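You operate a simulated robot arm through the tools that you are given. There is no shell and no other tool. Be economical: measure what you need, move in short steps, check, and stop when the job is done.

The job below is to be done with a simulated two-armed robot. You get a single attempt, and the scene is never put back.

Task
Move the blue divider to the end slot of the holed box.
Fine: steady the box with one hand as you pull the divider; the clipboard goes back on top.

Only the result counts: the job must be done as asked and must still hold three seconds after the hand-in. Knocking over, shifting, dropping, spilling or breaking anything else fails it.

Robot
Two 7-joint arms with two-finger parallel grippers on one trunk, on a base that drives. Base frame: it is fixed to the floor where the robot stands at the start and does not move with it; the origin is under the middle of the robot, x ahead of it, y to its left, z up. Readings come in mm, rad, newtons and seconds.
The left shoulder is at the start at [70, 163, 1170], the right one opposite. With the tool pointing down near the work surface each hand reaches from about 320 to 860 mm from the robot's upright axis, wherever it stands, measured 20 degrees to its own side. Places, roughly: end slot of the holed box [600, -100, 700]; middle slot of the holed box [500, -100, 700]; top of the steel table [700, -200, 700]. Payload 3.43 kg a hand.
The tool frame of a hand sits at the grasp point between the pads (the TCP): z along the fingers, y along the line on which they close. The tips reach 34 mm beyond it. Largest opening 128 mm; finger width 24, thickness 12; the body of the gripper, 48 by 130 mm, starts 96 mm behind the TCP.
Orientation is that of the tool frame in the base frame, as a unit quaternion [x, y, z, w]. With the fingers straight down and closing along the base's y, the tool's x points along the base's -x, its y along +y and its z along -z.

Tools
- The arms move only by the tool jog_arm. It takes "left_rows", "right_rows" or both (then of equal length, played together; a hand with none holds still); each is text: rows parted by semicolons, each of 7 numbers parted by spaces: the shift along the base's x, y, z in m, then the turn, a rotation vector about the base's x, y, z in rad, then the gripper command, from -1 (shut) to 1 (fully open), values between in proportion. In form: x y z wx wy wz hand; .... A call has 1 to 8 rows; each row shifts and turns the commanded pose from where the row before left it. Rows are played at 5 a second. More than 50 mm and 0.15 rad between two rows, or a gripper value outside its range, and nothing of the call is played. Where a pose cannot be reached the arm comes as near as it can. A force on the tool above 40 N (or 10 N above the force at the start of the call, whichever is more), or a blocked arm, ends the call early, and 0.2 s more pass. Each finger travels about 153 mm/s and halts on what it meets, pressing with about 34 N; the grip force reading is that of the motor and also rises with nothing between the fingers. The clock runs only during rows and for 0.2 s after the last one: add rows that do not move to give the fingers time. It gives the time, the measured TCP pose, the force on the tool (base axes), the opening and the grip force at its end, in the units of the frame above (readings bear some noise), with the torque about the TCP (base axes, N m) and any sound that the robot's microphone picked up.
- Cameras (640 x 400 px; columns grow to the right, rows downward): "scene" is now at [129.5, -36.2, 1396.5]; the picture's right is [-0.40, -0.92, 0.00], its down [-0.54, 0.23, -0.81] and it looks along [0.74, -0.32, -0.58] (base axes); focal length 215 px, centre (320, 200). "left" rides on the left gripper at [76, 11, -160] in its tool frame; the picture's right is [-0.15, 0.99, 0.00], its down [-0.88, -0.13, -0.46] and it looks along [-0.45, -0.07, 0.89] (tool axes); focal length 234 px, centre (320, 200). "right" rides on the right gripper at [76, -11, -160] in its tool frame; the picture's right is [0.15, 0.99, 0.00], its down [-0.88, 0.13, -0.46] and it looks along [-0.45, 0.07, 0.89] (tool axes); focal length 234 px, centre (320, 200). There is no depth. A picture from a camera that has moved, and an enlarged one, comes with that camera's place and axes in the base frame and with its lens.
- camera(camera): a new picture of that camera. No time passes.
- lift_body(by): slides the trunk up (or, below 0, down) by that many mm; the arms and the scene camera ride with it, the base frame stays. It gives what a move gives, with no picture.
- base_move(legs): drives the robot by 1 to 6 legs, each [ahead, left, turn to the left] in mm, mm and rad, along the robot's own axes; the way and the turn of a leg run together, so that a leg with both is an arc; at most 1500 mm and 3.142 rad a leg. The arms and the cameras ride along, it lands a little off, and it stops where it bumps. It gives what a move gives.
- turn_head(pan, tilt): turns the head with the scene camera to pan (to the left, within 1.501 rad either way) and tilt (down, from -0.506 to 1.204), counted from straight ahead of the robot. It gives what a move gives.
- enlarge(camera, box): a new picture of the part [left, top, right, bottom] of that camera's present view, enlarged. No time passes.
- sign_off(): hands the job in; it is judged then, once.

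Go step by step. Nothing tells you exact positions but the pictures and the camera data: compare them with the known pose of the tool, close in by small moves and look again before you grip or let go. The budget is 120 turns and 100 pictures, counting those below and the enlarged ones. Unless the task says otherwise, let go and move clear before handing in, and close with one line.

The tools are called after "Call:" as a command line: name --argument value ..., lists and objects as JSON in quotes. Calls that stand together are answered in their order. jog_arm: Moves the arms, as the interface text tells. Its arguments: {"type":"object","properties":{"left_rows":{"type":"string"},"right_rows":{"type":"string"}},"required":[]} The other tools are called the same way: lift_body (by) slides the trunk up or down; base_move (legs) drives the base; turn_head (pan, tilt) turns the head that bears the scene camera; camera (camera) takes a picture; enlarge (camera, box) takes an enlarged picture of a part of a camera's view; sign_off () hands the job in.

At the start:

```text
clock: 0.0
left_tcp_pos: [599.2, 48.9, 1133.4]
left_orientation: [0.0, 1.0, 0.0, 0.0]
left_force: [0.0, 0.6, -0.2]
left_wrist_torque: [0.0, -0.02, 0.0]
left_finger_gap: 127.9
left_grasp_force: 0.0
right_tcp_pos: [482.7, -357.8, 1205.9]
right_orientation: [0.0, 1.0, 0.0, 0.0]
right_force: [-0.4, -0.1, 0.0]
right_wrist_torque: [-0.01, 0.0, 0.03]
right_finger_gap: 127.7
right_grasp_force: 0.0
trunk travel left (down, up): [-650.0, 290.0]
robot x, y, heading: [-0.2, -1.4, -0.002]
head pan, tilt: [-0.41, 0.623]
```

scene: 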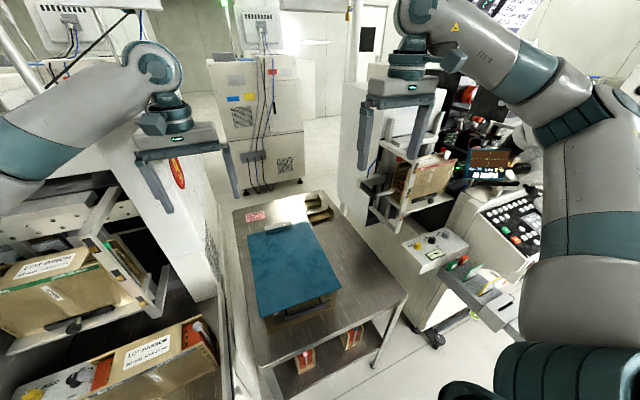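
right: 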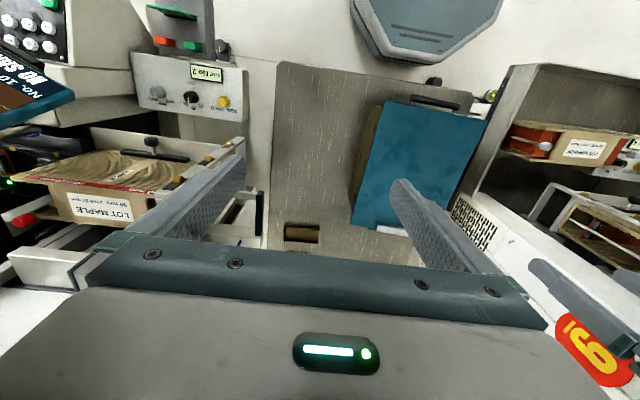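
left: 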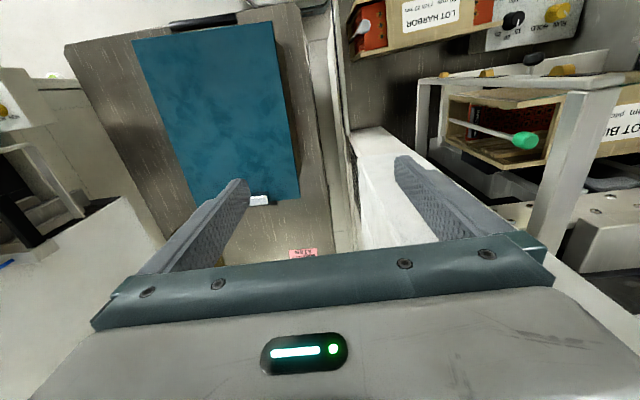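

I see a blue clipboard lying on a box on the steel table. First I'll look closer to measure the clipboard and the box.

Call:
enlarge --camera "scene" --box '[220, 180, 420, 350]'

Call:
enlarge --camera "left" --box '[60, 0, 360, 270]'

Call:
enlarge --camera "right" --box '[260, 50, 520, 270]'

```text
2.35 times, centred on (320, 265) of scene
camera zoom: at [129.5, -36.2, 1396.5], right [-0.4, -0.92, 0.0], down [-0.54, 0.23, -0.81], along [0.74, -0.32, -0.58], focal length 505 px, centre (320, 47)
```

zoom: 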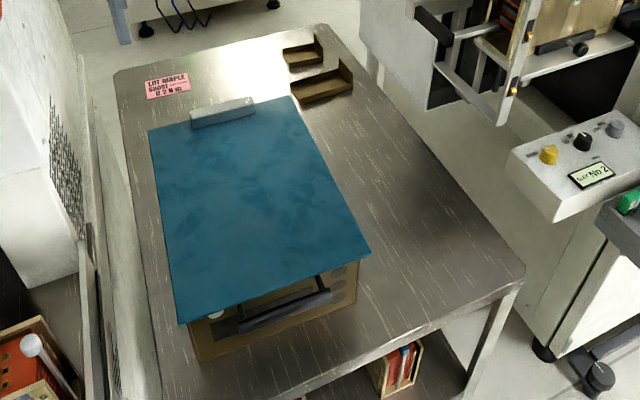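

```text
1.48 times, centred on (210, 135) of left
camera zoom: at [523.4, 59.3, 1290.0], right [0.15, 0.99, 0.0], down [0.88, -0.13, 0.46], along [0.45, -0.07, -0.89], focal length 347 px, centre (483, 296)
```

zoom: 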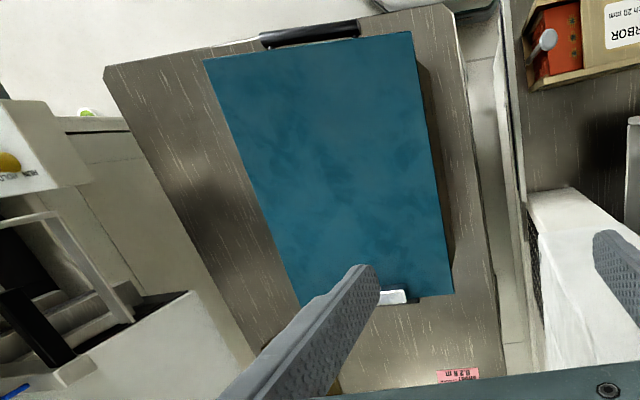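

```text
1.82 times, centred on (390, 160) of right
camera zoom: at [408.0, -368.6, 1366.2], right [-0.15, 0.99, 0.0], down [0.88, 0.13, 0.46], along [0.45, 0.07, -0.89], focal length 426 px, centre (193, 273)
```

zoom: 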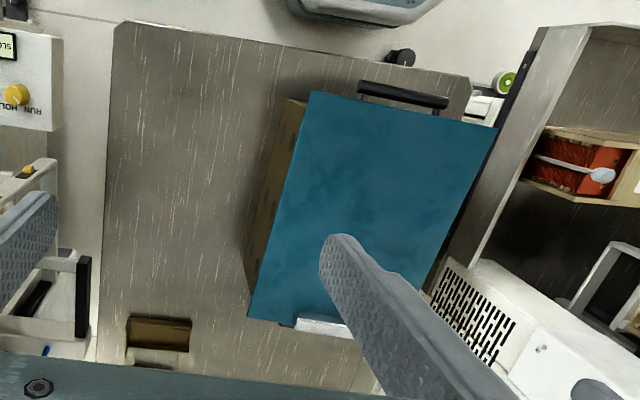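

The clipboard's top is at about z = 843, spanning x 423–736 and y −240 to −5. I'll zoom on the clip and edges and see how it can be gripped.

Call:
enlarge --camera "scene" --box '[235, 190, 345, 260]'

Call:
enlarge --camera "scene" --box '[255, 270, 365, 340]'

Call:
jog_arm --right_rows "0.03 -0.05 -0.02 0.15 0 0 1;0.03 -0.05 -0.04 0.15 0 0 1;0 -0.03 -0.04 0.15 0 0 1;0 -0.02 -0.045 0.15 0 0 1;0 0 -0.045 0.15 0 0 1;0 0 -0.045 0.15 0 0 1;0 0 -0.04 0.15 0 0 1;0 0 0 0.15 0 0 1"

```text
5.71 times, centred on (290, 225) of scene
camera zoom: at [129.5, -36.2, 1396.5], right [-0.4, -0.92, 0.0], down [-0.54, 0.23, -0.81], along [0.74, -0.32, -0.58], focal length 1226 px, centre (491, 57)
```

zoom: 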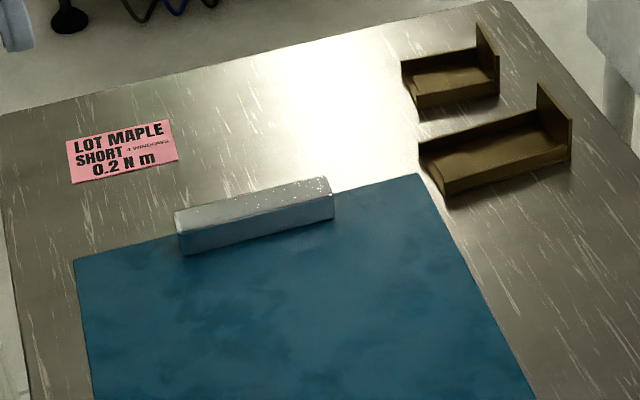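

```text
5.71 times, centred on (310, 305) of scene
camera zoom: at [129.5, -36.2, 1396.5], right [-0.4, -0.92, 0.0], down [-0.54, 0.23, -0.81], along [0.74, -0.32, -0.58], focal length 1226 px, centre (377, -400)
```

zoom: 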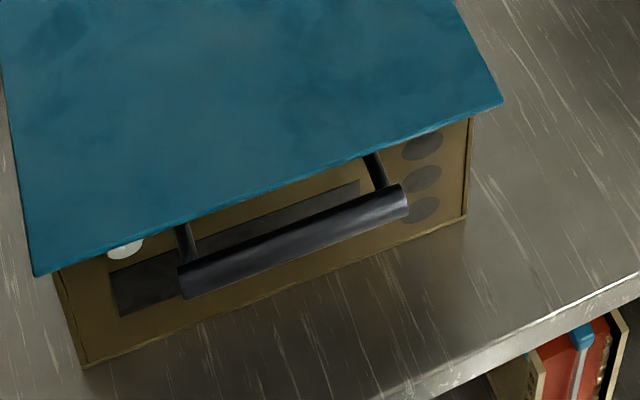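

```text
refused: row 1 steps farther than a row can; nothing moved
```

The clip is a solid block on the far edge, and the clipboard overhangs the near face with its handle. I'll bring the right hand down on the right side, tilted, to view the edge from the side.

Call:
jog_arm --right_rows "0.02 -0.04 -0.02 0.14 0 0 1;0.02 -0.03 -0.03 0.14 0 0 1;0 -0.03 -0.035 0.14 0 0 1;0 -0.02 -0.045 0.14 0 0 1;0 0 -0.045 0.14 0 0 1;0 0 -0.045 0.14 0 0 1;0 0 -0.045 0.14 0 0 1;0 0 -0.03 0.14 0 0 1"

Call:
camera --camera "right"

Call:
camera --camera "scene"

```text
clock: 1.3
left_tcp_pos: [598.4, 48.7, 1131.6]
left_orientation: [0.0, 1.0, 0.0, 0.0]
left_force: [0.0, -0.3, 0.0]
left_wrist_torque: [0.04, 0.01, 0.02]
left_finger_gap: 127.9
left_grasp_force: 0.1
right_tcp_pos: [523.7, -480.2, 1042.9]
right_orientation: [-0.002, 0.935, 0.354, 0.022]
right_force: [-0.2, -0.1, 3.2]
right_wrist_torque: [-0.19, -0.05, -0.03]
right_finger_gap: 128.1
right_grasp_force: 0.1
trunk travel left (down, up): [-650.0, 290.0]
robot x, y, heading: [0.2, -4.5, -0.0]
head pan, tilt: [-0.41, 0.623]
stopped in row 6 (right hand): the force on the tool passed its limit (the readings are from after the stop); the commanded pose is now the measured one
```

```text
91 pictures are left
camera right: at [442.4, -594.2, 1151.8], right [-0.17, 0.74, 0.65], down [0.86, -0.21, 0.46], along [0.48, 0.63, -0.6], focal length 234 px, centre (320, 200)
```

right: 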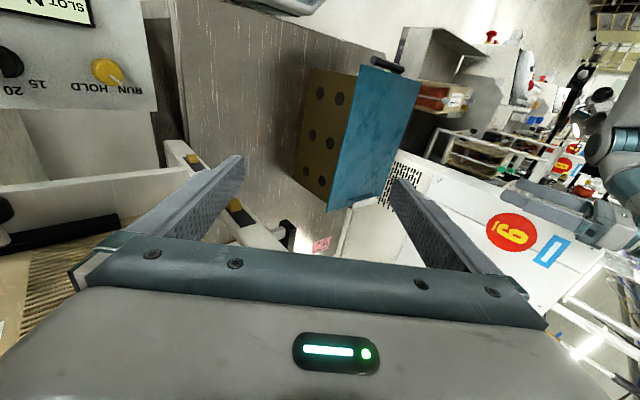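

```text
90 pictures are left
camera scene: at [128.0, -36.4, 1396.6], right [-0.4, -0.92, 0.0], down [-0.53, 0.23, -0.81], along [0.75, -0.32, -0.58], focal length 215 px, centre (320, 200)
```

scene: 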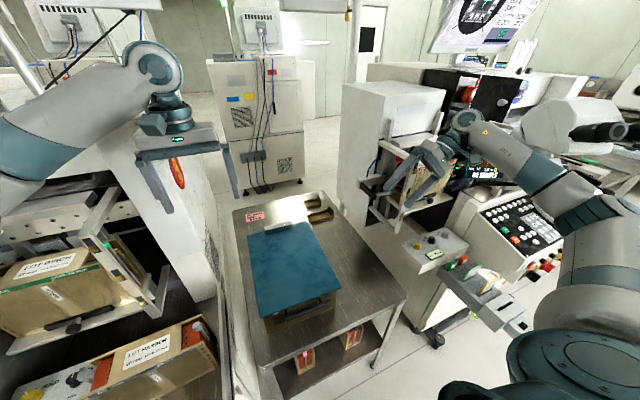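

The right hand touched something on the right-hand machine. I'll look before moving away.

Call:
enlarge --camera "scene" --box '[340, 90, 560, 240]'

```text
2.67 times, centred on (450, 165) of scene
camera zoom: at [128.0, -36.4, 1396.6], right [-0.4, -0.92, 0.0], down [-0.53, 0.23, -0.81], along [0.75, -0.32, -0.58], focal length 572 px, centre (-27, 293)
```

zoom: 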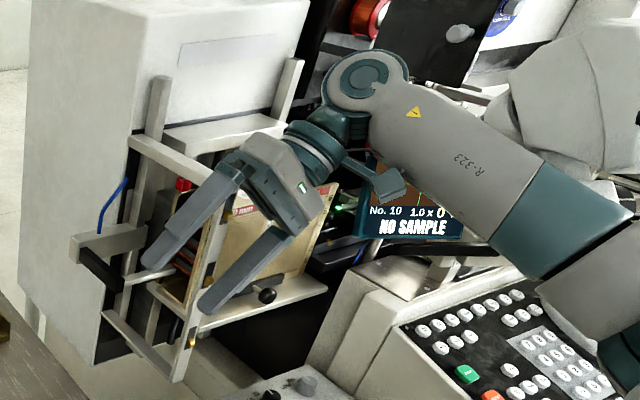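

The wrist likely grazed the display or machine on the right. I'll back out by the way I came.

Call:
jog_arm --right_rows "0 0.01 0.045 -0.12 0 0 1;0 0.01 0.045 -0.14 0 0 1;0 0.03 0.035 -0.14 0 0 1;-0.02 0.03 0.03 -0.14 0 0 1;-0.02 0.03 0.02 -0.14 0 0 1;0 0.03 0 0 0 0 1"

Call:
camera --camera "scene"

Call:
camera --camera "right"

```text
clock: 2.7
left_tcp_pos: [602.0, 48.3, 1130.2]
left_orientation: [0.001, 1.0, 0.0, -0.001]
left_force: [0.1, 0.3, -0.2]
left_wrist_torque: [-0.02, 0.01, 0.04]
left_finger_gap: 128.0
left_grasp_force: 0.0
right_tcp_pos: [485.9, -341.1, 1215.8]
right_orientation: [-0.007, 1.0, 0.021, 0.017]
right_force: [0.6, -0.5, -0.6]
right_wrist_torque: [-0.02, 0.03, -0.01]
right_finger_gap: 128.1
right_grasp_force: 0.2
trunk travel left (down, up): [-650.0, 290.0]
robot x, y, heading: [2.7, -3.3, 0.002]
head pan, tilt: [-0.41, 0.623]
```

```text
88 pictures are left
camera scene: at [131.6, -36.4, 1396.3], right [-0.4, -0.92, 0.0], down [-0.54, 0.23, -0.81], along [0.74, -0.32, -0.58], focal length 215 px, centre (320, 200)
```

scene: 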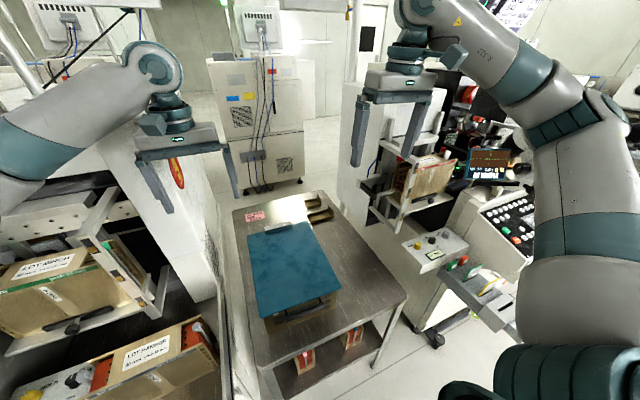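

```text
87 pictures are left
camera right: at [404.7, -359.9, 1371.7], right [-0.16, 0.99, 0.04], down [0.86, 0.12, 0.49], along [0.48, 0.11, -0.87], focal length 234 px, centre (320, 200)
```

right: 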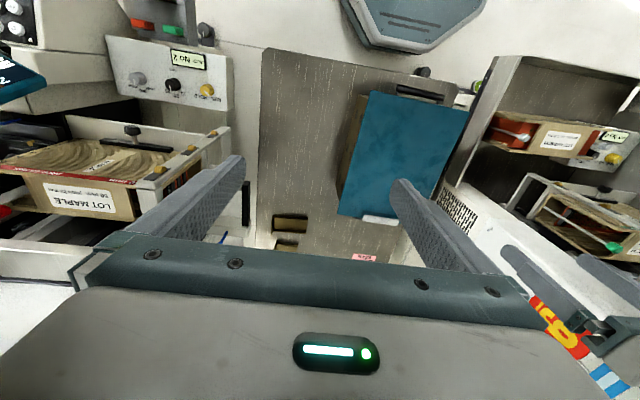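

Nothing seems disturbed. Plan: left hand grips the clip block (x 712–737, y −175 to −75), slides the board toward me, then the right hand pinches the near edge and carries it. Moving the left hand above the clip.

Call:
jog_arm --left_rows "0.03 -0.035 0 0 0 0 1;0.03 -0.035 0 0 0 0 1;0.03 -0.035 0 0 0 0 1;0.03 -0.035 0 0 0 0 1;0 -0.03 -0.04 0 0 0 1;0 0 -0.05 0 0 0 1;0 0 -0.04 0 0 0 1" --right_rows "0 -0.02 0 0 0 0 1;0 -0.02 0 0 0 0 1;0 -0.02 0 0 0 0 1;0 0 0 0 0 0 1;0 0 0 0 0 0 1;0 0 0 0 0 0 1;0 0 0 0 0 0 1"

Call:
camera --camera "left"

Call:
camera --camera "scene"

```text
clock: 4.3
left_tcp_pos: [721.3, -122.8, 1000.2]
left_orientation: [0.001, 1.0, 0.001, 0.0]
left_force: [0.0, -0.5, -1.1]
left_wrist_torque: [0.0, -0.04, 0.03]
left_finger_gap: 127.9
left_grasp_force: 0.2
right_tcp_pos: [484.8, -401.0, 1216.9]
right_orientation: [-0.008, 1.0, 0.022, 0.018]
right_force: [0.1, 0.2, -1.2]
right_wrist_torque: [0.0, -0.03, 0.02]
right_finger_gap: 128.3
right_grasp_force: 0.1
trunk travel left (down, up): [-650.0, 290.0]
robot x, y, heading: [-2.4, 1.6, -0.0]
head pan, tilt: [-0.41, 0.623]
```

```text
86 pictures are left
camera left: at [644.7, -112.8, 1158.5], right [0.15, 0.99, 0.0], down [0.88, -0.13, 0.46], along [0.45, -0.07, -0.89], focal length 234 px, centre (320, 200)
```

left: 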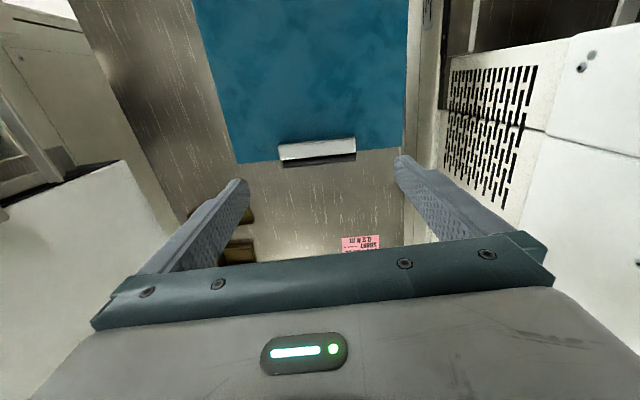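

```text
85 pictures are left
camera scene: at [130.1, -37.5, 1396.6], right [-0.4, -0.92, 0.0], down [-0.54, 0.23, -0.81], along [0.74, -0.32, -0.58], focal length 215 px, centre (320, 200)
```

scene: 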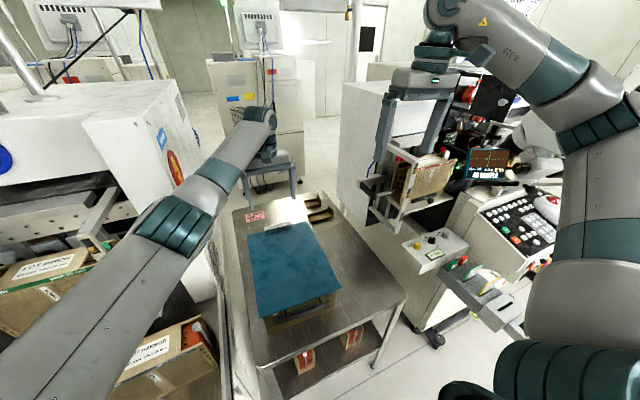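

The clip sits at x ≈ 724, y −179 to −78, well centred between the open fingers. Lowering.

Call:
jog_arm --left_rows "0.003 -0.006 -0.04 0 0 0 1;0 0 -0.03 0 0 0 1;0 0 -0.02 0 0 0 1;0 0 0 0 0 0 1"

Call:
camera --camera "left"

Call:
enlarge --camera "scene" --box '[220, 140, 350, 250]'

```text
clock: 5.3
left_tcp_pos: [722.3, -128.1, 911.7]
left_orientation: [0.0, 1.0, -0.001, 0.001]
left_force: [0.1, -0.3, -0.3]
left_wrist_torque: [0.0, 0.0, -0.04]
left_finger_gap: 128.2
left_grasp_force: 0.2
right_tcp_pos: [485.7, -402.0, 1217.0]
right_orientation: [-0.008, 1.0, 0.022, 0.018]
right_force: [0.3, 0.2, 0.1]
right_wrist_torque: [0.03, -0.01, -0.01]
right_finger_gap: 128.1
right_grasp_force: 0.0
trunk travel left (down, up): [-650.0, 290.0]
robot x, y, heading: [-1.7, 0.1, -0.002]
head pan, tilt: [-0.41, 0.623]
```

```text
84 pictures are left
camera left: at [646.8, -117.8, 1069.6], right [0.15, 0.99, 0.0], down [0.88, -0.13, 0.46], along [0.45, -0.07, -0.89], focal length 234 px, centre (320, 200)
```

left: 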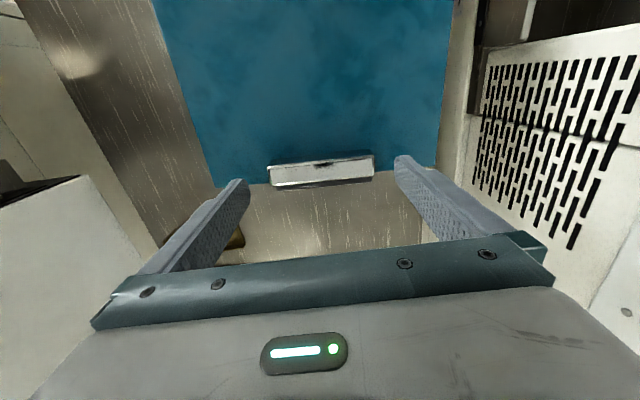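

```text
3.64 times, centred on (285, 195) of scene
camera zoom: at [129.9, -36.9, 1396.5], right [-0.4, -0.92, 0.0], down [-0.54, 0.23, -0.81], along [0.74, -0.32, -0.58], focal length 780 px, centre (447, 218)
```

zoom: 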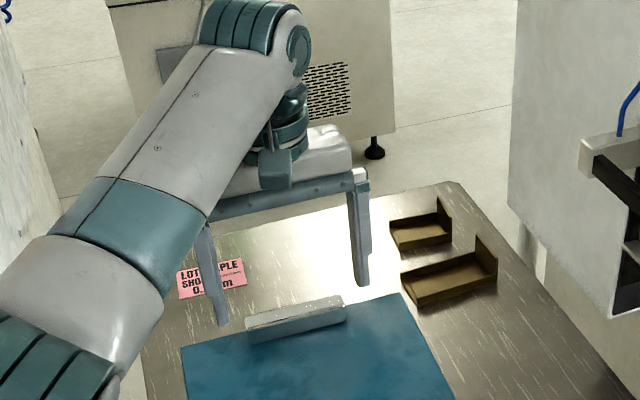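

Aligned. Lowering the last 30 mm and gripping the clip.

Call:
jog_arm --left_rows "0.001 -0.001 -0.02 0 0 0 1;0 0 -0.009 0 0 0 1;0 0 0 0 0 0 0.3;0 0 0 0 0 0 0.3;0 0 0 0 0 0 0.3"

Call:
camera --camera "left"

```text
clock: 6.5
left_tcp_pos: [724.0, -127.8, 882.5]
left_orientation: [-0.001, 1.0, 0.0, -0.001]
left_force: [-0.8, 0.6, -1.0]
left_wrist_torque: [0.22, 0.09, -0.11]
left_finger_gap: 100.1
left_grasp_force: 34.3
right_tcp_pos: [484.9, -401.4, 1216.5]
right_orientation: [-0.009, 1.0, 0.022, 0.018]
right_force: [0.6, -0.9, 0.2]
right_wrist_torque: [0.02, 0.0, -0.01]
right_finger_gap: 127.9
right_grasp_force: 0.1
trunk travel left (down, up): [-650.0, 290.0]
robot x, y, heading: [-2.3, -0.2, 0.003]
head pan, tilt: [-0.41, 0.623]
```

```text
82 pictures are left
camera left: at [647.8, -118.5, 1040.2], right [0.15, 0.99, 0.0], down [0.88, -0.13, 0.45], along [0.45, -0.07, -0.89], focal length 234 px, centre (320, 200)
```

left: 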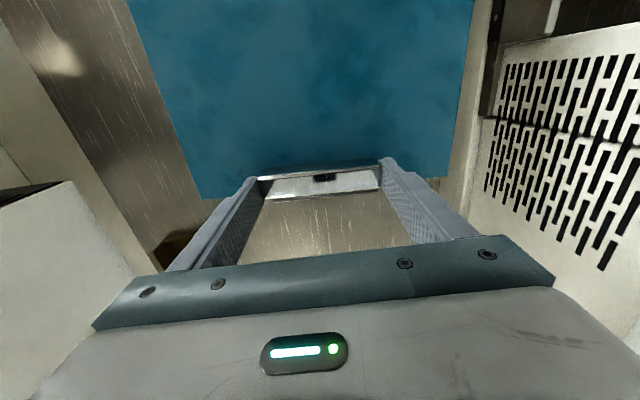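

Clip gripped (gap 100). I'll ease it up a few mm and slide the board toward me.

Call:
jog_arm --left_rows "0 0 0.006 0 0 0 0.3;-0.02 0 0 0 0 0 0.3;-0.02 0 0 0 0 0 0.3;-0.02 0 0 0 0 0 0.3;-0.02 0 0 0 0 0 0.3;0 0 0 0 0 0 0.3"

Call:
camera --camera "left"

Call:
enlarge --camera "scene" --box '[220, 180, 420, 350]'

```text
clock: 7.9
left_tcp_pos: [642.9, -126.8, 886.2]
left_orientation: [0.001, 1.0, 0.0, -0.001]
left_force: [0.6, -1.0, -2.2]
left_wrist_torque: [0.0, -0.26, -0.03]
left_finger_gap: 100.0
left_grasp_force: 34.1
right_tcp_pos: [486.1, -401.7, 1215.9]
right_orientation: [-0.008, 1.0, 0.021, 0.019]
right_force: [0.4, 1.1, 0.5]
right_wrist_torque: [0.03, -0.03, -0.03]
right_finger_gap: 128.2
right_grasp_force: 0.1
trunk travel left (down, up): [-650.0, 290.0]
robot x, y, heading: [0.3, 2.1, -0.001]
head pan, tilt: [-0.41, 0.623]
```

```text
81 pictures are left
camera left: at [567.0, -117.8, 1044.7], right [0.15, 0.99, 0.0], down [0.88, -0.13, 0.45], along [0.45, -0.07, -0.89], focal length 234 px, centre (320, 200)
```

left: 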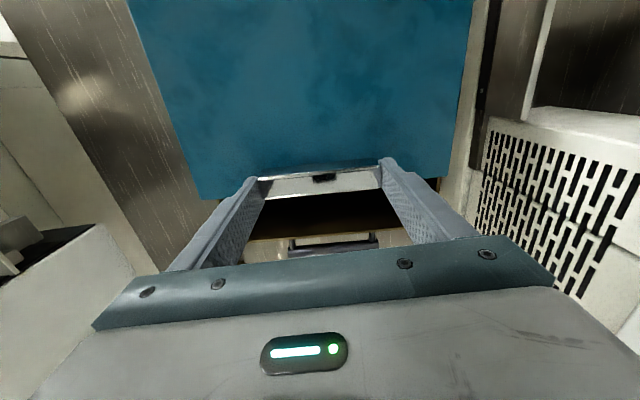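

```text
2.35 times, centred on (320, 265) of scene
camera zoom: at [130.2, -37.4, 1396.4], right [-0.4, -0.92, 0.0], down [-0.54, 0.23, -0.81], along [0.74, -0.32, -0.58], focal length 505 px, centre (320, 47)
```

zoom: 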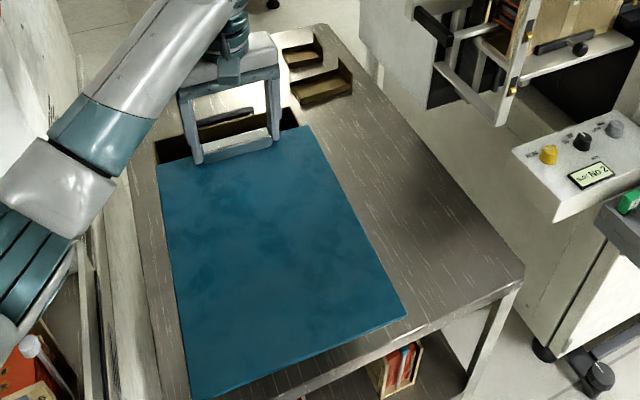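

The board slid cleanly. It now overhangs past the handle. I'll release the clip, raise the left hand, and drive back 200 mm for elbow room.

Call:
jog_arm --left_rows "0 0 -0.003 0 0 0 0.3;0 0 0 0 0 0 1;0 0 0 0 0 0 1;0 0 0.03 0 0 0 1;0 0.02 0.045 0 0 0 1;0 0.02 0.045 0 0 0 1;0 0.02 0.045 0 0 0 1;0 0.02 0.045 0 0 0 1"

Call:
base_move --legs '[[-200, 0, 0]]'

Call:
camera --camera "scene"

```text
clock: 9.7
left_tcp_pos: [642.5, -45.7, 1094.3]
left_orientation: [0.001, 1.0, 0.0, 0.0]
left_force: [-0.4, -0.3, -0.1]
left_wrist_torque: [0.0, -0.01, -0.02]
left_finger_gap: 128.2
left_grasp_force: 0.1
right_tcp_pos: [483.0, -400.9, 1216.6]
right_orientation: [-0.009, 1.0, 0.022, 0.018]
right_force: [0.0, 0.1, 0.8]
right_wrist_torque: [0.0, -0.01, -0.01]
right_finger_gap: 128.1
right_grasp_force: 0.0
trunk travel left (down, up): [-650.0, 290.0]
robot x, y, heading: [-1.8, -2.6, 0.001]
head pan, tilt: [-0.41, 0.623]
```

```text
clock: 11.3
left_tcp_pos: [441.4, -48.7, 1093.0]
left_orientation: [0.002, 1.0, 0.0, -0.001]
left_force: [-0.3, -0.2, -0.2]
left_wrist_torque: [-0.01, -0.02, 0.0]
left_finger_gap: 127.9
left_grasp_force: 0.1
right_tcp_pos: [281.6, -401.5, 1216.2]
right_orientation: [-0.006, 1.0, 0.022, 0.019]
right_force: [-0.3, -0.8, 0.0]
right_wrist_torque: [0.02, 0.02, -0.03]
right_finger_gap: 127.8
right_grasp_force: 0.0
trunk travel left (down, up): [-650.0, 290.0]
robot x, y, heading: [-201.2, 1.6, -0.009]
head pan, tilt: [-0.41, 0.623]
```

```text
79 pictures are left
camera scene: at [-71.9, -36.7, 1396.4], right [-0.4, -0.92, 0.0], down [-0.53, 0.23, -0.81], along [0.74, -0.33, -0.58], focal length 215 px, centre (320, 200)
```

scene: 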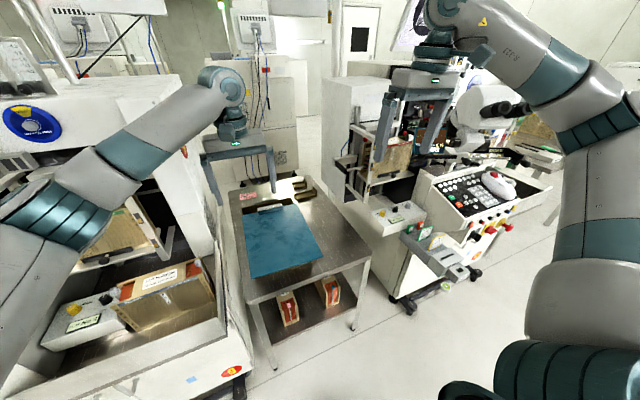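

Rotating the right hand to point forward with vertical closing, bringing it in front of the board's near edge, and moving the left hand aside.

Call:
jog_arm --right_rows "0 0.0185 -0.0144 0.0806 -0.0806 -0.0806 1;0 0.0185 -0.0144 0.0806 -0.0806 -0.0806 1;0 0.0185 -0.0144 0.0806 -0.0806 -0.0806 1;0 0.0185 -0.0144 0.0806 -0.0806 -0.0806 1;0 0.0185 -0.0144 0.0806 -0.0806 -0.0806 1;0 0.0185 -0.0144 0.0806 -0.0806 -0.0806 1;0 0.0185 -0.0144 0.0806 -0.0806 -0.0806 1" --left_rows "0 0.02 0.02 0 0 0 1;0 0.02 0.02 0 0 0 1;0 0.02 0.02 0 0 0 1;0 0.02 0.02 0 0 0 1;0 0.02 0.01 0 0 0 1;0 0 0 0 0 0 1;0 0 0 0 0 0 1"

Call:
camera --camera "scene"

```text
clock: 12.9
left_tcp_pos: [441.6, 51.9, 1184.6]
left_orientation: [0.002, 1.0, -0.001, -0.001]
left_force: [-0.7, 1.1, -0.4]
left_wrist_torque: [0.01, 0.04, -0.04]
left_finger_gap: 128.1
left_grasp_force: 0.0
right_tcp_pos: [291.5, -277.8, 1120.1]
right_orientation: [0.265, 0.874, 0.284, 0.293]
right_force: [0.2, -0.3, -0.6]
right_wrist_torque: [0.0, 0.01, -0.02]
right_finger_gap: 128.2
right_grasp_force: 0.1
right hand out of reach, approached as far as the arm can: row 7
trunk travel left (down, up): [-650.0, 290.0]
robot x, y, heading: [-200.5, 2.4, -0.007]
head pan, tilt: [-0.41, 0.623]
```

```text
78 pictures are left
camera scene: at [-71.7, -36.5, 1396.5], right [-0.4, -0.92, 0.0], down [-0.53, 0.23, -0.81], along [0.74, -0.33, -0.58], focal length 215 px, centre (320, 200)
```

scene: 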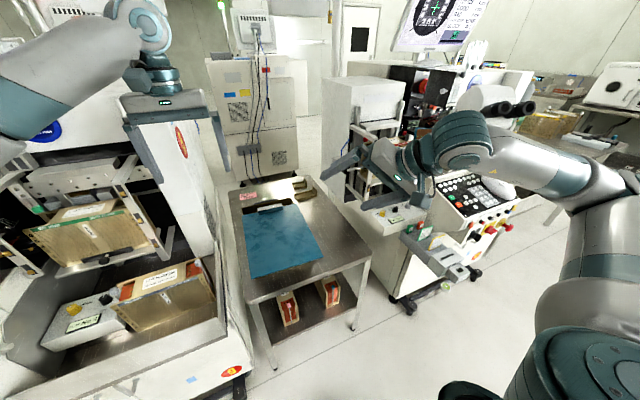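

The wrist ran to a limit that way. I'll unwind and try the opposite roll.

Call:
jog_arm --right_rows "0 0 0 -0.0806 0.0806 0.0806 1;0 0 0 -0.0806 0.0806 0.0806 1;0 0 0 -0.0806 0.0806 0.0806 1;0 0 0 -0.0806 0.0806 0.0806 1;0 0 0 -0.0806 0.0806 0.0806 1;0 0 0 -0.0806 0.0806 0.0806 1;0 0 0 -0.0806 0.0806 0.0806 1"

Call:
jog_arm --right_rows "0 0 0 -0.0806 -0.0806 0.0806 1;0 0 0 -0.0806 -0.0806 0.0806 1;0 0 0 -0.0806 -0.0806 0.0806 1;0 0 0 -0.0806 -0.0806 0.0806 1;0 0 0 -0.0806 -0.0806 0.0806 1;0 0 0 -0.0806 -0.0806 0.0806 1;0 0 0 -0.0806 -0.0806 0.0806 1;0 0 0 -0.0806 -0.0806 0.0806 1"

Call:
jog_arm --right_rows "0 0 0 -0.0806 -0.0806 0.0806 1;0 0 0 -0.0806 -0.0806 0.0806 1;0 0 0 -0.0806 -0.0806 0.0806 1;0 0 0 -0.0806 -0.0806 0.0806 1;0 0 0 -0.0806 -0.0806 0.0806 1;0 0 0 -0.0806 -0.0806 0.0806 1;0 0 0 -0.0806 -0.0806 0.0806 1"

Call:
camera --camera "scene"

```text
clock: 14.5
left_tcp_pos: [440.8, 51.6, 1184.9]
left_orientation: [0.002, 1.0, 0.0, 0.0]
left_force: [0.6, 0.0, -0.3]
left_wrist_torque: [-0.03, -0.05, -0.01]
left_finger_gap: 127.9
left_grasp_force: 0.1
right_tcp_pos: [291.0, -276.6, 1121.3]
right_orientation: [-0.007, 1.0, 0.02, 0.019]
right_force: [-0.2, 0.0, 0.1]
right_wrist_torque: [-0.02, -0.01, -0.01]
right_finger_gap: 128.0
right_grasp_force: 0.2
trunk travel left (down, up): [-650.0, 290.0]
robot x, y, heading: [-202.8, 1.0, -0.007]
head pan, tilt: [-0.41, 0.623]
```

```text
clock: 16.3
left_tcp_pos: [441.8, 52.1, 1184.1]
left_orientation: [0.002, 1.0, 0.0, -0.001]
left_force: [-0.4, -0.5, 0.0]
left_wrist_torque: [0.0, 0.02, -0.02]
left_finger_gap: 128.0
left_grasp_force: 0.0
right_tcp_pos: [324.9, -274.5, 1133.5]
right_orientation: [-0.324, 0.847, -0.283, 0.313]
right_force: [0.8, -0.1, -0.4]
right_wrist_torque: [-0.03, 0.06, 0.02]
right_finger_gap: 128.1
right_grasp_force: 0.2
right hand out of reach, approached as far as the arm can: row 7, 8
trunk travel left (down, up): [-650.0, 290.0]
robot x, y, heading: [-203.0, -0.6, -0.004]
head pan, tilt: [-0.41, 0.623]
```

```text
clock: 17.9
left_tcp_pos: [441.0, 52.0, 1184.9]
left_orientation: [0.003, 1.0, -0.001, 0.0]
left_force: [0.2, 0.2, -0.9]
left_wrist_torque: [0.0, -0.01, -0.03]
left_finger_gap: 127.8
left_grasp_force: 0.1
right_tcp_pos: [410.0, -277.5, 1162.2]
right_orientation: [-0.489, 0.59, -0.446, 0.463]
right_force: [-0.3, 0.2, -0.5]
right_wrist_torque: [-0.02, -0.03, -0.06]
right_finger_gap: 128.2
right_grasp_force: 0.0
right hand out of reach, approached as far as the arm can: row 1, 2, 3, 4, 5, 6, 7
trunk travel left (down, up): [-650.0, 290.0]
robot x, y, heading: [-203.7, -2.6, -0.009]
head pan, tilt: [-0.41, 0.623]
```

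```text
77 pictures are left
camera scene: at [-71.4, -35.9, 1396.4], right [-0.4, -0.92, 0.0], down [-0.53, 0.23, -0.81], along [0.74, -0.33, -0.58], focal length 215 px, centre (320, 200)
```

scene: 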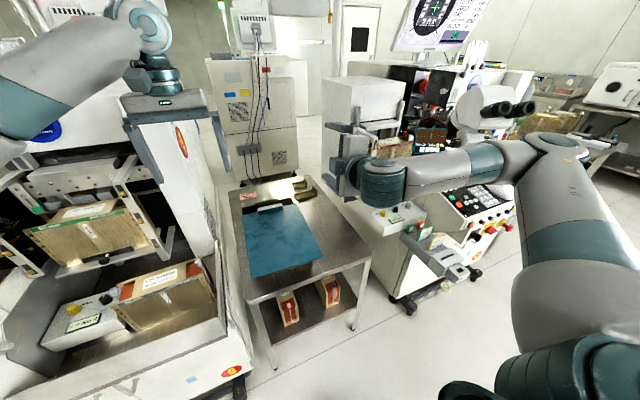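

That roll works; it just needs more standoff. I'll drive back another 150 mm and finish the alignment.

Call:
base_move --legs '[[-150, 0, 0]]'

Call:
jog_arm --right_rows "0.015 0.03 -0.02 0 0 0 1;0.015 0.03 -0.03 0 0 0 1;0 0.03 -0.03 0 0 0 1;0 0.03 -0.03 0 0 0 1;0 0.02 -0.03 0 0 0 1;0 0.015 -0.03 0 0 0 1"

Call:
camera --camera "right"

Call:
camera --camera "scene"

```text
clock: 19.2
left_tcp_pos: [293.6, 51.7, 1185.1]
left_orientation: [0.002, 1.0, 0.0, -0.001]
left_force: [-0.2, 0.3, -0.2]
left_wrist_torque: [-0.01, -0.02, -0.01]
left_finger_gap: 128.1
left_grasp_force: 0.2
right_tcp_pos: [262.6, -275.6, 1163.2]
right_orientation: [-0.489, 0.589, -0.445, 0.465]
right_force: [0.6, 0.4, 0.0]
right_wrist_torque: [0.01, -0.02, 0.0]
right_finger_gap: 128.2
right_grasp_force: 0.0
trunk travel left (down, up): [-650.0, 290.0]
robot x, y, heading: [-350.1, 4.2, -0.003]
head pan, tilt: [-0.41, 0.623]
```

```text
clock: 20.6
left_tcp_pos: [292.5, 52.9, 1185.0]
left_orientation: [0.003, 1.0, 0.0, -0.001]
left_force: [0.5, -0.3, -0.1]
left_wrist_torque: [0.03, -0.01, 0.02]
left_finger_gap: 128.0
left_grasp_force: 0.0
right_tcp_pos: [264.8, -241.8, 1148.3]
right_orientation: [-0.493, 0.594, -0.434, 0.465]
right_force: [-0.6, -0.5, -0.2]
right_wrist_torque: [0.03, -0.04, -0.01]
right_finger_gap: 127.8
right_grasp_force: 0.1
right hand out of reach, approached as far as the arm can: row 1, 2, 3, 4, 5, 6
trunk travel left (down, up): [-650.0, 290.0]
robot x, y, heading: [-348.7, -0.5, -0.004]
head pan, tilt: [-0.41, 0.623]
```

```text
76 pictures are left
camera right: at [104.2, -308.6, 1180.1], right [-0.19, -0.01, -0.98], down [-0.4, 0.92, 0.07], along [0.9, 0.4, -0.18], focal length 234 px, centre (320, 200)
```

right: 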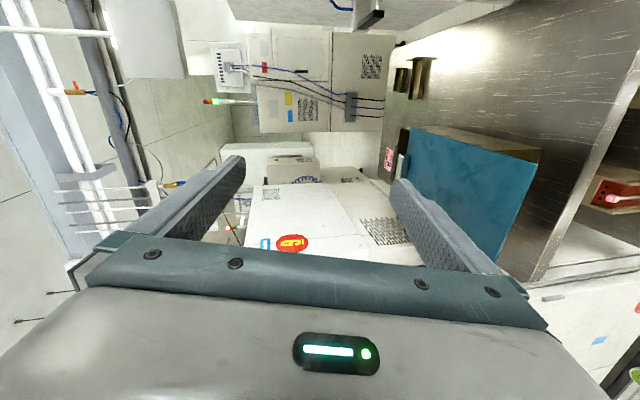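

```text
75 pictures are left
camera scene: at [-220.0, -35.8, 1396.5], right [-0.4, -0.92, 0.0], down [-0.53, 0.23, -0.81], along [0.74, -0.33, -0.58], focal length 215 px, centre (320, 200)
```

scene: 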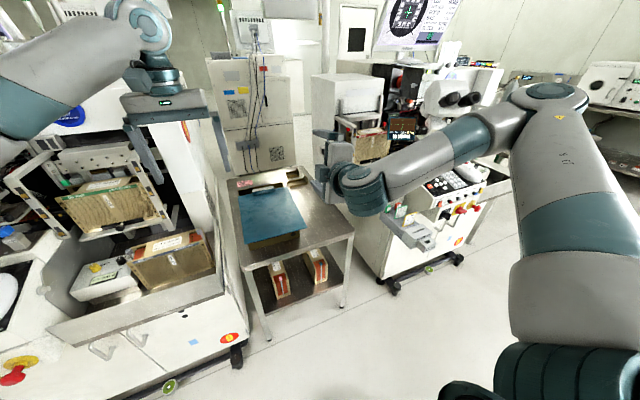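

The commanded pose lagged behind (it rode back with the base). I'll push the command forward into reach.

Call:
jog_arm --right_rows "0.04 0 0 0 0 0 1;0.04 0 0 0 0 0 1;0.04 0 0 0 0 0 1;0 0 0 0 0 0 1;0 0 0 0 0 0 1"

```text
clock: 21.9
left_tcp_pos: [292.4, 53.2, 1183.8]
left_orientation: [0.002, 1.0, 0.0, 0.0]
left_force: [-0.1, 0.8, 0.1]
left_wrist_torque: [0.0, 0.0, -0.03]
left_finger_gap: 127.8
left_grasp_force: 0.0
right_tcp_pos: [380.0, -275.7, 1167.3]
right_orientation: [-0.49, 0.591, -0.443, 0.462]
right_force: [-0.2, 0.2, 0.1]
right_wrist_torque: [0.01, -0.01, -0.01]
right_finger_gap: 128.0
right_grasp_force: 0.1
right hand out of reach, approached as far as the arm can: row 1, 2
trunk travel left (down, up): [-650.0, 290.0]
robot x, y, heading: [-347.1, -2.7, -0.007]
head pan, tilt: [-0.41, 0.623]
```

Now the command is live again. Correcting the orientation and moving down in front of the board.

Call:
jog_arm --right_rows "0 0 0 -0.06 -0.088 0.041 1;0 0 0 -0.06 -0.088 0.041 1;0 0.03 -0.03 0 0 0 1;0 0.03 -0.03 0 0 0 1;-0.01 0.03 -0.03 0 0 0 1;-0.02 0.03 -0.03 0 0 0 1;-0.02 0.02 -0.03 0 0 0 1;-0.03 0.013 -0.03 0 0 0 1"

```text
clock: 23.6
left_tcp_pos: [292.3, 54.5, 1183.9]
left_orientation: [0.001, 1.0, -0.001, -0.002]
left_force: [-0.1, -0.4, -0.3]
left_wrist_torque: [-0.02, 0.01, 0.02]
left_finger_gap: 128.3
left_grasp_force: 0.1
right_tcp_pos: [301.0, -145.6, 1042.1]
right_orientation: [-0.49, 0.592, -0.445, 0.461]
right_force: [-0.8, 0.2, -0.5]
right_wrist_torque: [0.0, 0.0, -0.05]
right_finger_gap: 128.2
right_grasp_force: 0.1
right hand out of reach, approached as far as the arm can: row 1, 2, 3, 4, 5
trunk travel left (down, up): [-650.0, 290.0]
robot x, y, heading: [-347.6, 1.7, -0.003]
head pan, tilt: [-0.41, 0.623]
```

The pitch seems limited with the shoulder this high. Lowering the trunk 150 mm to make the horizontal approach natural.

Call:
lift_body --by -150

Call:
jog_arm --right_rows "-0.01 0 0.02 0 0 0 1;0 0 0 -0.06 -0.088 0.041 1;0 0 0 -0.06 -0.088 0.041 1;0 0 0 0 0 0 1"

Call:
camera --camera "scene"

```text
clock: 25.4
left_tcp_pos: [292.6, 52.8, 1035.1]
left_orientation: [0.002, 1.0, 0.0, -0.001]
left_force: [0.4, 0.8, 0.0]
left_wrist_torque: [0.01, 0.03, 0.01]
left_finger_gap: 127.7
left_grasp_force: 0.1
right_tcp_pos: [300.7, -147.6, 890.7]
right_orientation: [-0.489, 0.593, -0.444, 0.461]
right_force: [0.6, -1.0, 0.0]
right_wrist_torque: [-0.04, 0.02, 0.01]
right_finger_gap: 127.9
right_grasp_force: 0.1
trunk travel left (down, up): [-500.0, 440.0]
robot x, y, heading: [-348.4, 1.2, -0.001]
head pan, tilt: [-0.41, 0.623]
```

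```text
clock: 26.4
left_tcp_pos: [292.5, 52.1, 1034.0]
left_orientation: [0.002, 1.0, 0.0, -0.001]
left_force: [-0.5, 0.1, -0.3]
left_wrist_torque: [0.01, 0.01, -0.02]
left_finger_gap: 127.9
left_grasp_force: 0.1
right_tcp_pos: [276.0, -101.3, 936.6]
right_orientation: [-0.497, 0.508, -0.503, 0.493]
right_force: [-0.8, 0.7, -0.5]
right_wrist_torque: [0.02, 0.04, -0.02]
right_finger_gap: 128.0
right_grasp_force: 0.0
right hand out of reach, approached as far as the arm can: row 2, 3
trunk travel left (down, up): [-500.0, 440.0]
robot x, y, heading: [-350.7, 2.6, -0.003]
head pan, tilt: [-0.41, 0.623]
```

```text
74 pictures are left
camera scene: at [-219.5, -36.9, 1246.4], right [-0.4, -0.92, 0.0], down [-0.54, 0.23, -0.81], along [0.74, -0.33, -0.58], focal length 215 px, centre (320, 200)
```

scene: 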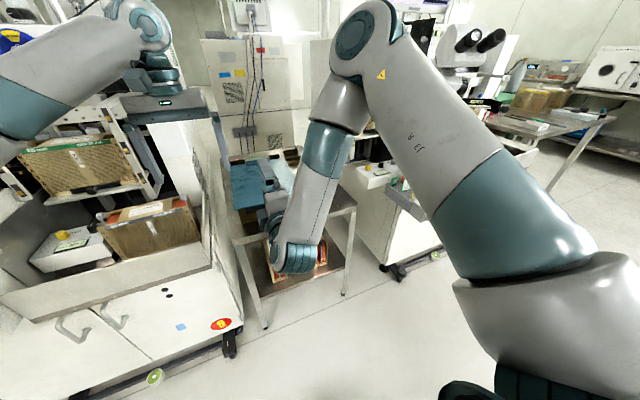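

Now the hand is horizontal with its fingers pointing at the board. Looking through the right camera.

Call:
camera --camera "right"

Call:
camera --camera "left"

```text
73 pictures are left
camera right: at [116.1, -173.8, 948.5], right [-0.01, -0.14, -0.99], down [-0.44, 0.89, -0.12], along [0.9, 0.43, -0.07], focal length 234 px, centre (320, 200)
```

right: 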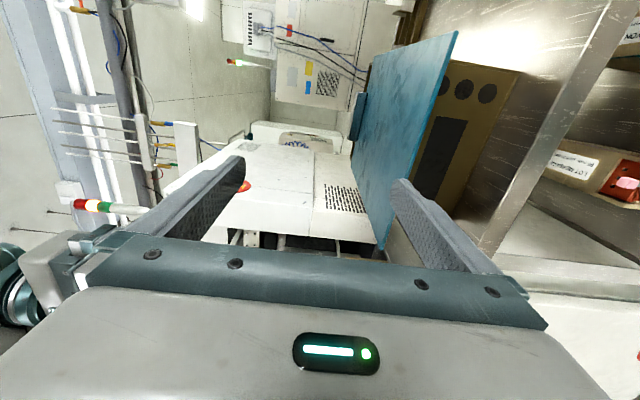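

```text
72 pictures are left
camera left: at [217.1, 61.9, 1192.4], right [0.15, 0.99, 0.0], down [0.88, -0.13, 0.45], along [0.45, -0.07, -0.89], focal length 234 px, centre (320, 200)
```

left: 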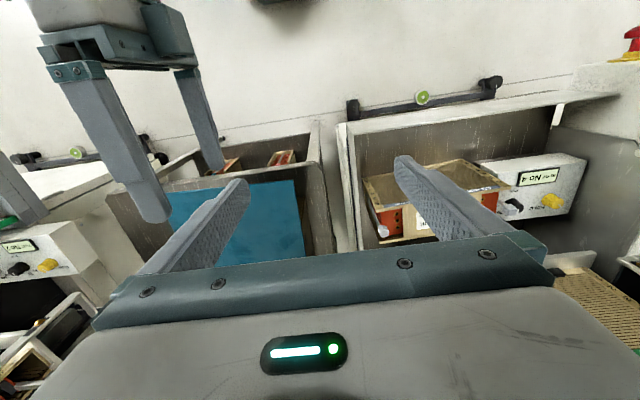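

Near edge of the board: x ≈ 350, y −229 to −4, z ≈ 842. Lowering to board height, then advancing with partial opening.

Call:
jog_arm --right_rows "0 -0.008 -0.045 0 0 0 0.3;0 -0.008 -0.03 0 0 0 0;0 0 -0.02 0 0 0 0;0 0 0 0 0 0 0;0 0 0 0 0 0 0"

Call:
camera --camera "right"

```text
clock: 27.6
left_tcp_pos: [293.4, 52.0, 1035.1]
left_orientation: [0.002, 1.0, 0.0, 0.0]
left_force: [0.4, -0.2, 0.5]
left_wrist_torque: [0.0, -0.02, -0.01]
left_finger_gap: 128.1
left_grasp_force: 0.1
right_tcp_pos: [258.2, -65.0, 867.1]
right_orientation: [-0.498, 0.505, -0.501, 0.497]
right_force: [-0.9, -0.1, -0.5]
right_wrist_torque: [0.01, 0.04, 0.0]
right_finger_gap: 63.8
right_grasp_force: 0.0
right hand out of reach, approached as far as the arm can: row 1, 2, 3
trunk travel left (down, up): [-500.0, 440.0]
robot x, y, heading: [-349.6, 3.4, 0.001]
head pan, tilt: [-0.41, 0.623]
```

```text
71 pictures are left
camera right: at [97.6, -138.3, 879.1], right [-0.01, -0.15, -0.99], down [-0.45, 0.89, -0.13], along [0.9, 0.44, -0.07], focal length 234 px, centre (320, 200)
```

right: 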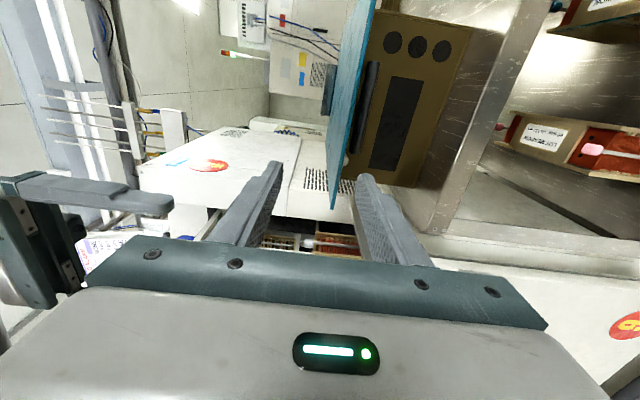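

The hand drifted off to the left due to the reach limit close in. I'll drive back 100 mm more so it works further out.

Call:
base_move --legs '[[-100, 0, 0]]'

Call:
jog_arm --right_rows "0.04 0 0 0 0 0 0;0.04 -0.02 0 0 0 0 0;0.03 -0.03 -0.01 0 0 0 0;0 0 -0.015 0 0 0 0;0 0 0 0 0 0 0"

```text
clock: 28.7
left_tcp_pos: [193.7, 53.9, 1034.1]
left_orientation: [0.002, 1.0, -0.001, 0.0]
left_force: [0.7, -0.7, 0.4]
left_wrist_torque: [-0.03, -0.04, 0.02]
left_finger_gap: 127.8
left_grasp_force: 0.1
right_tcp_pos: [158.4, -64.3, 867.7]
right_orientation: [-0.497, 0.505, -0.502, 0.496]
right_force: [0.2, -0.1, 0.4]
right_wrist_torque: [0.02, 0.01, -0.05]
right_finger_gap: 64.0
right_grasp_force: 0.2
trunk travel left (down, up): [-500.0, 440.0]
robot x, y, heading: [-446.1, 3.3, -0.003]
head pan, tilt: [-0.41, 0.623]
```

```text
clock: 29.9
left_tcp_pos: [193.9, 52.1, 1034.2]
left_orientation: [0.002, 1.0, 0.0, -0.001]
left_force: [0.7, 0.0, 0.3]
left_wrist_torque: [0.0, 0.0, -0.01]
left_finger_gap: 128.2
left_grasp_force: 0.0
right_tcp_pos: [248.0, -47.7, 881.5]
right_orientation: [-0.496, 0.508, -0.502, 0.493]
right_force: [1.3, -0.1, 0.6]
right_wrist_torque: [0.01, 0.02, 0.03]
right_finger_gap: 63.9
right_grasp_force: 0.1
right hand out of reach, approached as far as the arm can: row 1, 2, 3, 4
trunk travel left (down, up): [-500.0, 440.0]
robot x, y, heading: [-446.9, -2.1, -0.003]
head pan, tilt: [-0.41, 0.623]
```

The arm wants the target further left in its own frame, so I'll shift the base 90 mm to the right rather than fight the wrist.

Call:
base_move --legs '[[0, -90, 0]]'

Call:
jog_arm --right_rows "0.02 0 0 0 0 0 0;0.02 0.01 -0.01 0 0 0 0;0 0.01 -0.02 0 0 0 0;0 0 0 0 0 0 0"

```text
clock: 31.1
left_tcp_pos: [193.4, -38.1, 1034.5]
left_orientation: [0.001, 1.0, 0.001, -0.001]
left_force: [-1.0, -0.1, 0.7]
left_wrist_torque: [-0.02, 0.02, 0.01]
left_finger_gap: 128.0
left_grasp_force: 0.0
right_tcp_pos: [248.5, -136.2, 882.7]
right_orientation: [-0.496, 0.507, -0.503, 0.493]
right_force: [0.5, 0.0, 0.3]
right_wrist_torque: [-0.03, -0.01, 0.01]
right_finger_gap: 63.9
right_grasp_force: 0.2
trunk travel left (down, up): [-500.0, 440.0]
robot x, y, heading: [-450.3, -89.4, -0.007]
head pan, tilt: [-0.41, 0.623]
```

```text
clock: 32.0
left_tcp_pos: [192.7, -37.0, 1035.1]
left_orientation: [0.002, 1.0, 0.001, -0.001]
left_force: [0.3, 0.1, 0.0]
left_wrist_torque: [0.02, 0.01, 0.01]
left_finger_gap: 128.1
left_grasp_force: 0.0
right_tcp_pos: [287.5, -112.0, 855.4]
right_orientation: [-0.496, 0.511, -0.503, 0.49]
right_force: [-0.2, -0.4, -0.8]
right_wrist_torque: [0.02, 0.03, -0.01]
right_finger_gap: 63.8
right_grasp_force: 0.0
right hand out of reach, approached as far as the arm can: row 3
trunk travel left (down, up): [-500.0, 440.0]
robot x, y, heading: [-448.6, -89.9, -0.0]
head pan, tilt: [-0.41, 0.623]
```

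Good, (287, −112, 855). I can now use trunk and base for fine positioning with the arm frozen. Lowering the trunk 13 mm and checking the view.

Call:
lift_body --by -13

Call:
camera --camera "right"

Call:
camera --camera "left"

```text
clock: 32.7
left_tcp_pos: [192.7, -36.2, 1021.4]
left_orientation: [0.0, 1.0, 0.0, 0.0]
left_force: [-0.4, 0.1, -0.5]
left_wrist_torque: [0.02, 0.0, 0.03]
left_finger_gap: 127.8
left_grasp_force: 0.0
right_tcp_pos: [286.7, -113.1, 840.9]
right_orientation: [-0.496, 0.51, -0.504, 0.49]
right_force: [-0.2, 0.7, -0.3]
right_wrist_torque: [0.0, -0.02, 0.0]
right_finger_gap: 63.8
right_grasp_force: 0.0
trunk travel left (down, up): [-487.0, 453.0]
robot x, y, heading: [-453.5, -92.1, -0.002]
head pan, tilt: [-0.41, 0.623]
```

```text
70 pictures are left
camera right: at [125.9, -183.5, 855.3], right [-0.02, -0.14, -0.99], down [-0.43, 0.89, -0.12], along [0.9, 0.43, -0.08], focal length 234 px, centre (320, 200)
```

right: 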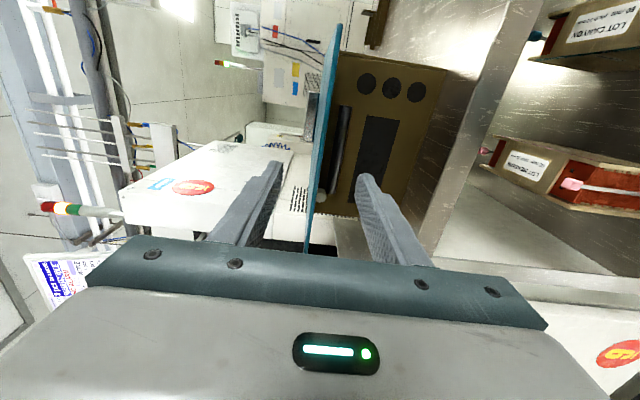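

```text
69 pictures are left
camera left: at [117.5, -26.4, 1179.8], right [0.15, 0.99, 0.0], down [0.88, -0.13, 0.45], along [0.45, -0.07, -0.89], focal length 234 px, centre (320, 200)
```

left: 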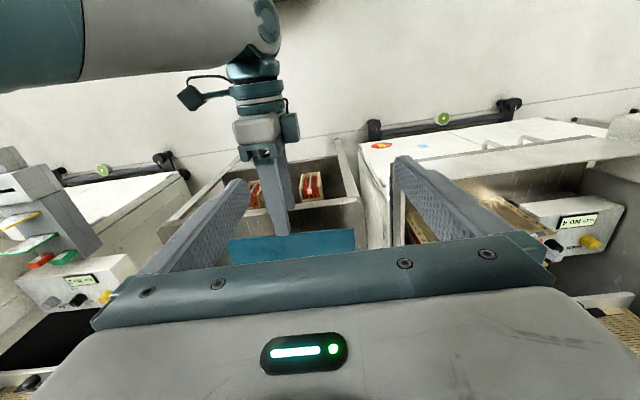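

Board sits midway between the fingers. Driving forward 64 mm so the pads overlap the board by ~35 mm, short of the handle.

Call:
base_move --legs '[[64, 0, 0]]'

Call:
camera --camera "right"

```text
clock: 33.6
left_tcp_pos: [261.1, -37.5, 1019.4]
left_orientation: [0.003, 1.0, 0.0, -0.001]
left_force: [0.4, 0.2, -0.7]
left_wrist_torque: [-0.01, 0.03, 0.01]
left_finger_gap: 127.9
left_grasp_force: 0.2
right_tcp_pos: [353.6, -112.6, 840.1]
right_orientation: [-0.496, 0.512, -0.503, 0.489]
right_force: [0.1, 0.3, -0.9]
right_wrist_torque: [-0.04, -0.03, 0.02]
right_finger_gap: 64.3
right_grasp_force: 0.2
trunk travel left (down, up): [-487.0, 453.0]
robot x, y, heading: [-379.3, -87.0, -0.004]
head pan, tilt: [-0.41, 0.623]
```

```text
68 pictures are left
camera right: at [192.1, -184.0, 854.4], right [-0.02, -0.14, -0.99], down [-0.43, 0.89, -0.12], along [0.9, 0.42, -0.08], focal length 234 px, centre (320, 200)
```

right: 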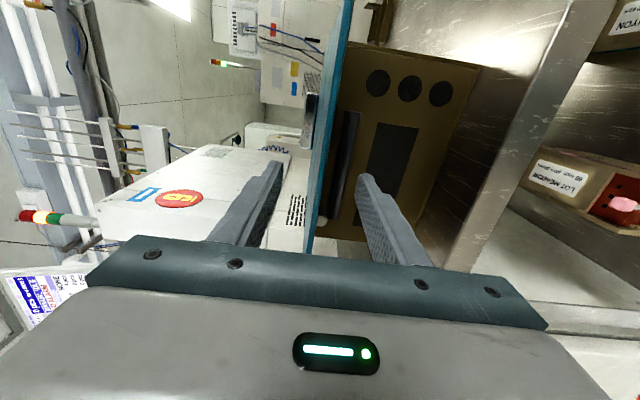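

Closing on the board.

Call:
jog_arm --right_rows "0 0 0 0 0 0 -0.5;0 0 0 0 0 0 -0.8;0 0 0 0 0 0 -1;0 0 0 0 0 0 -1;0 0 0 0 0 0 -1"

Call:
camera --camera "right"

```text
clock: 34.9
left_tcp_pos: [258.4, -37.9, 1021.7]
left_orientation: [0.002, 1.0, 0.0, -0.001]
left_force: [-0.1, -0.2, 0.2]
left_wrist_torque: [0.01, 0.05, 0.0]
left_finger_gap: 128.1
left_grasp_force: 0.1
right_tcp_pos: [352.9, -113.5, 842.8]
right_orientation: [-0.495, 0.511, -0.504, 0.49]
right_force: [2.0, 0.7, 4.3]
right_wrist_torque: [-0.09, -1.43, 0.12]
right_finger_gap: 5.0
right_grasp_force: 34.0
trunk travel left (down, up): [-487.0, 453.0]
robot x, y, heading: [-382.9, -90.9, -0.001]
head pan, tilt: [-0.41, 0.623]
```

```text
67 pictures are left
camera right: at [190.9, -183.9, 855.8], right [-0.02, -0.14, -0.99], down [-0.43, 0.89, -0.12], along [0.9, 0.42, -0.08], focal length 234 px, centre (320, 200)
```

right: 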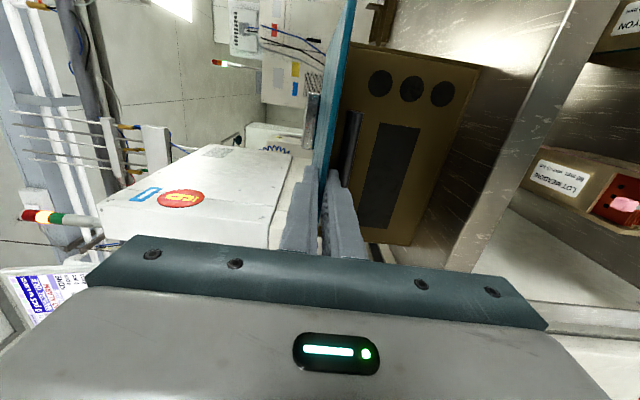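

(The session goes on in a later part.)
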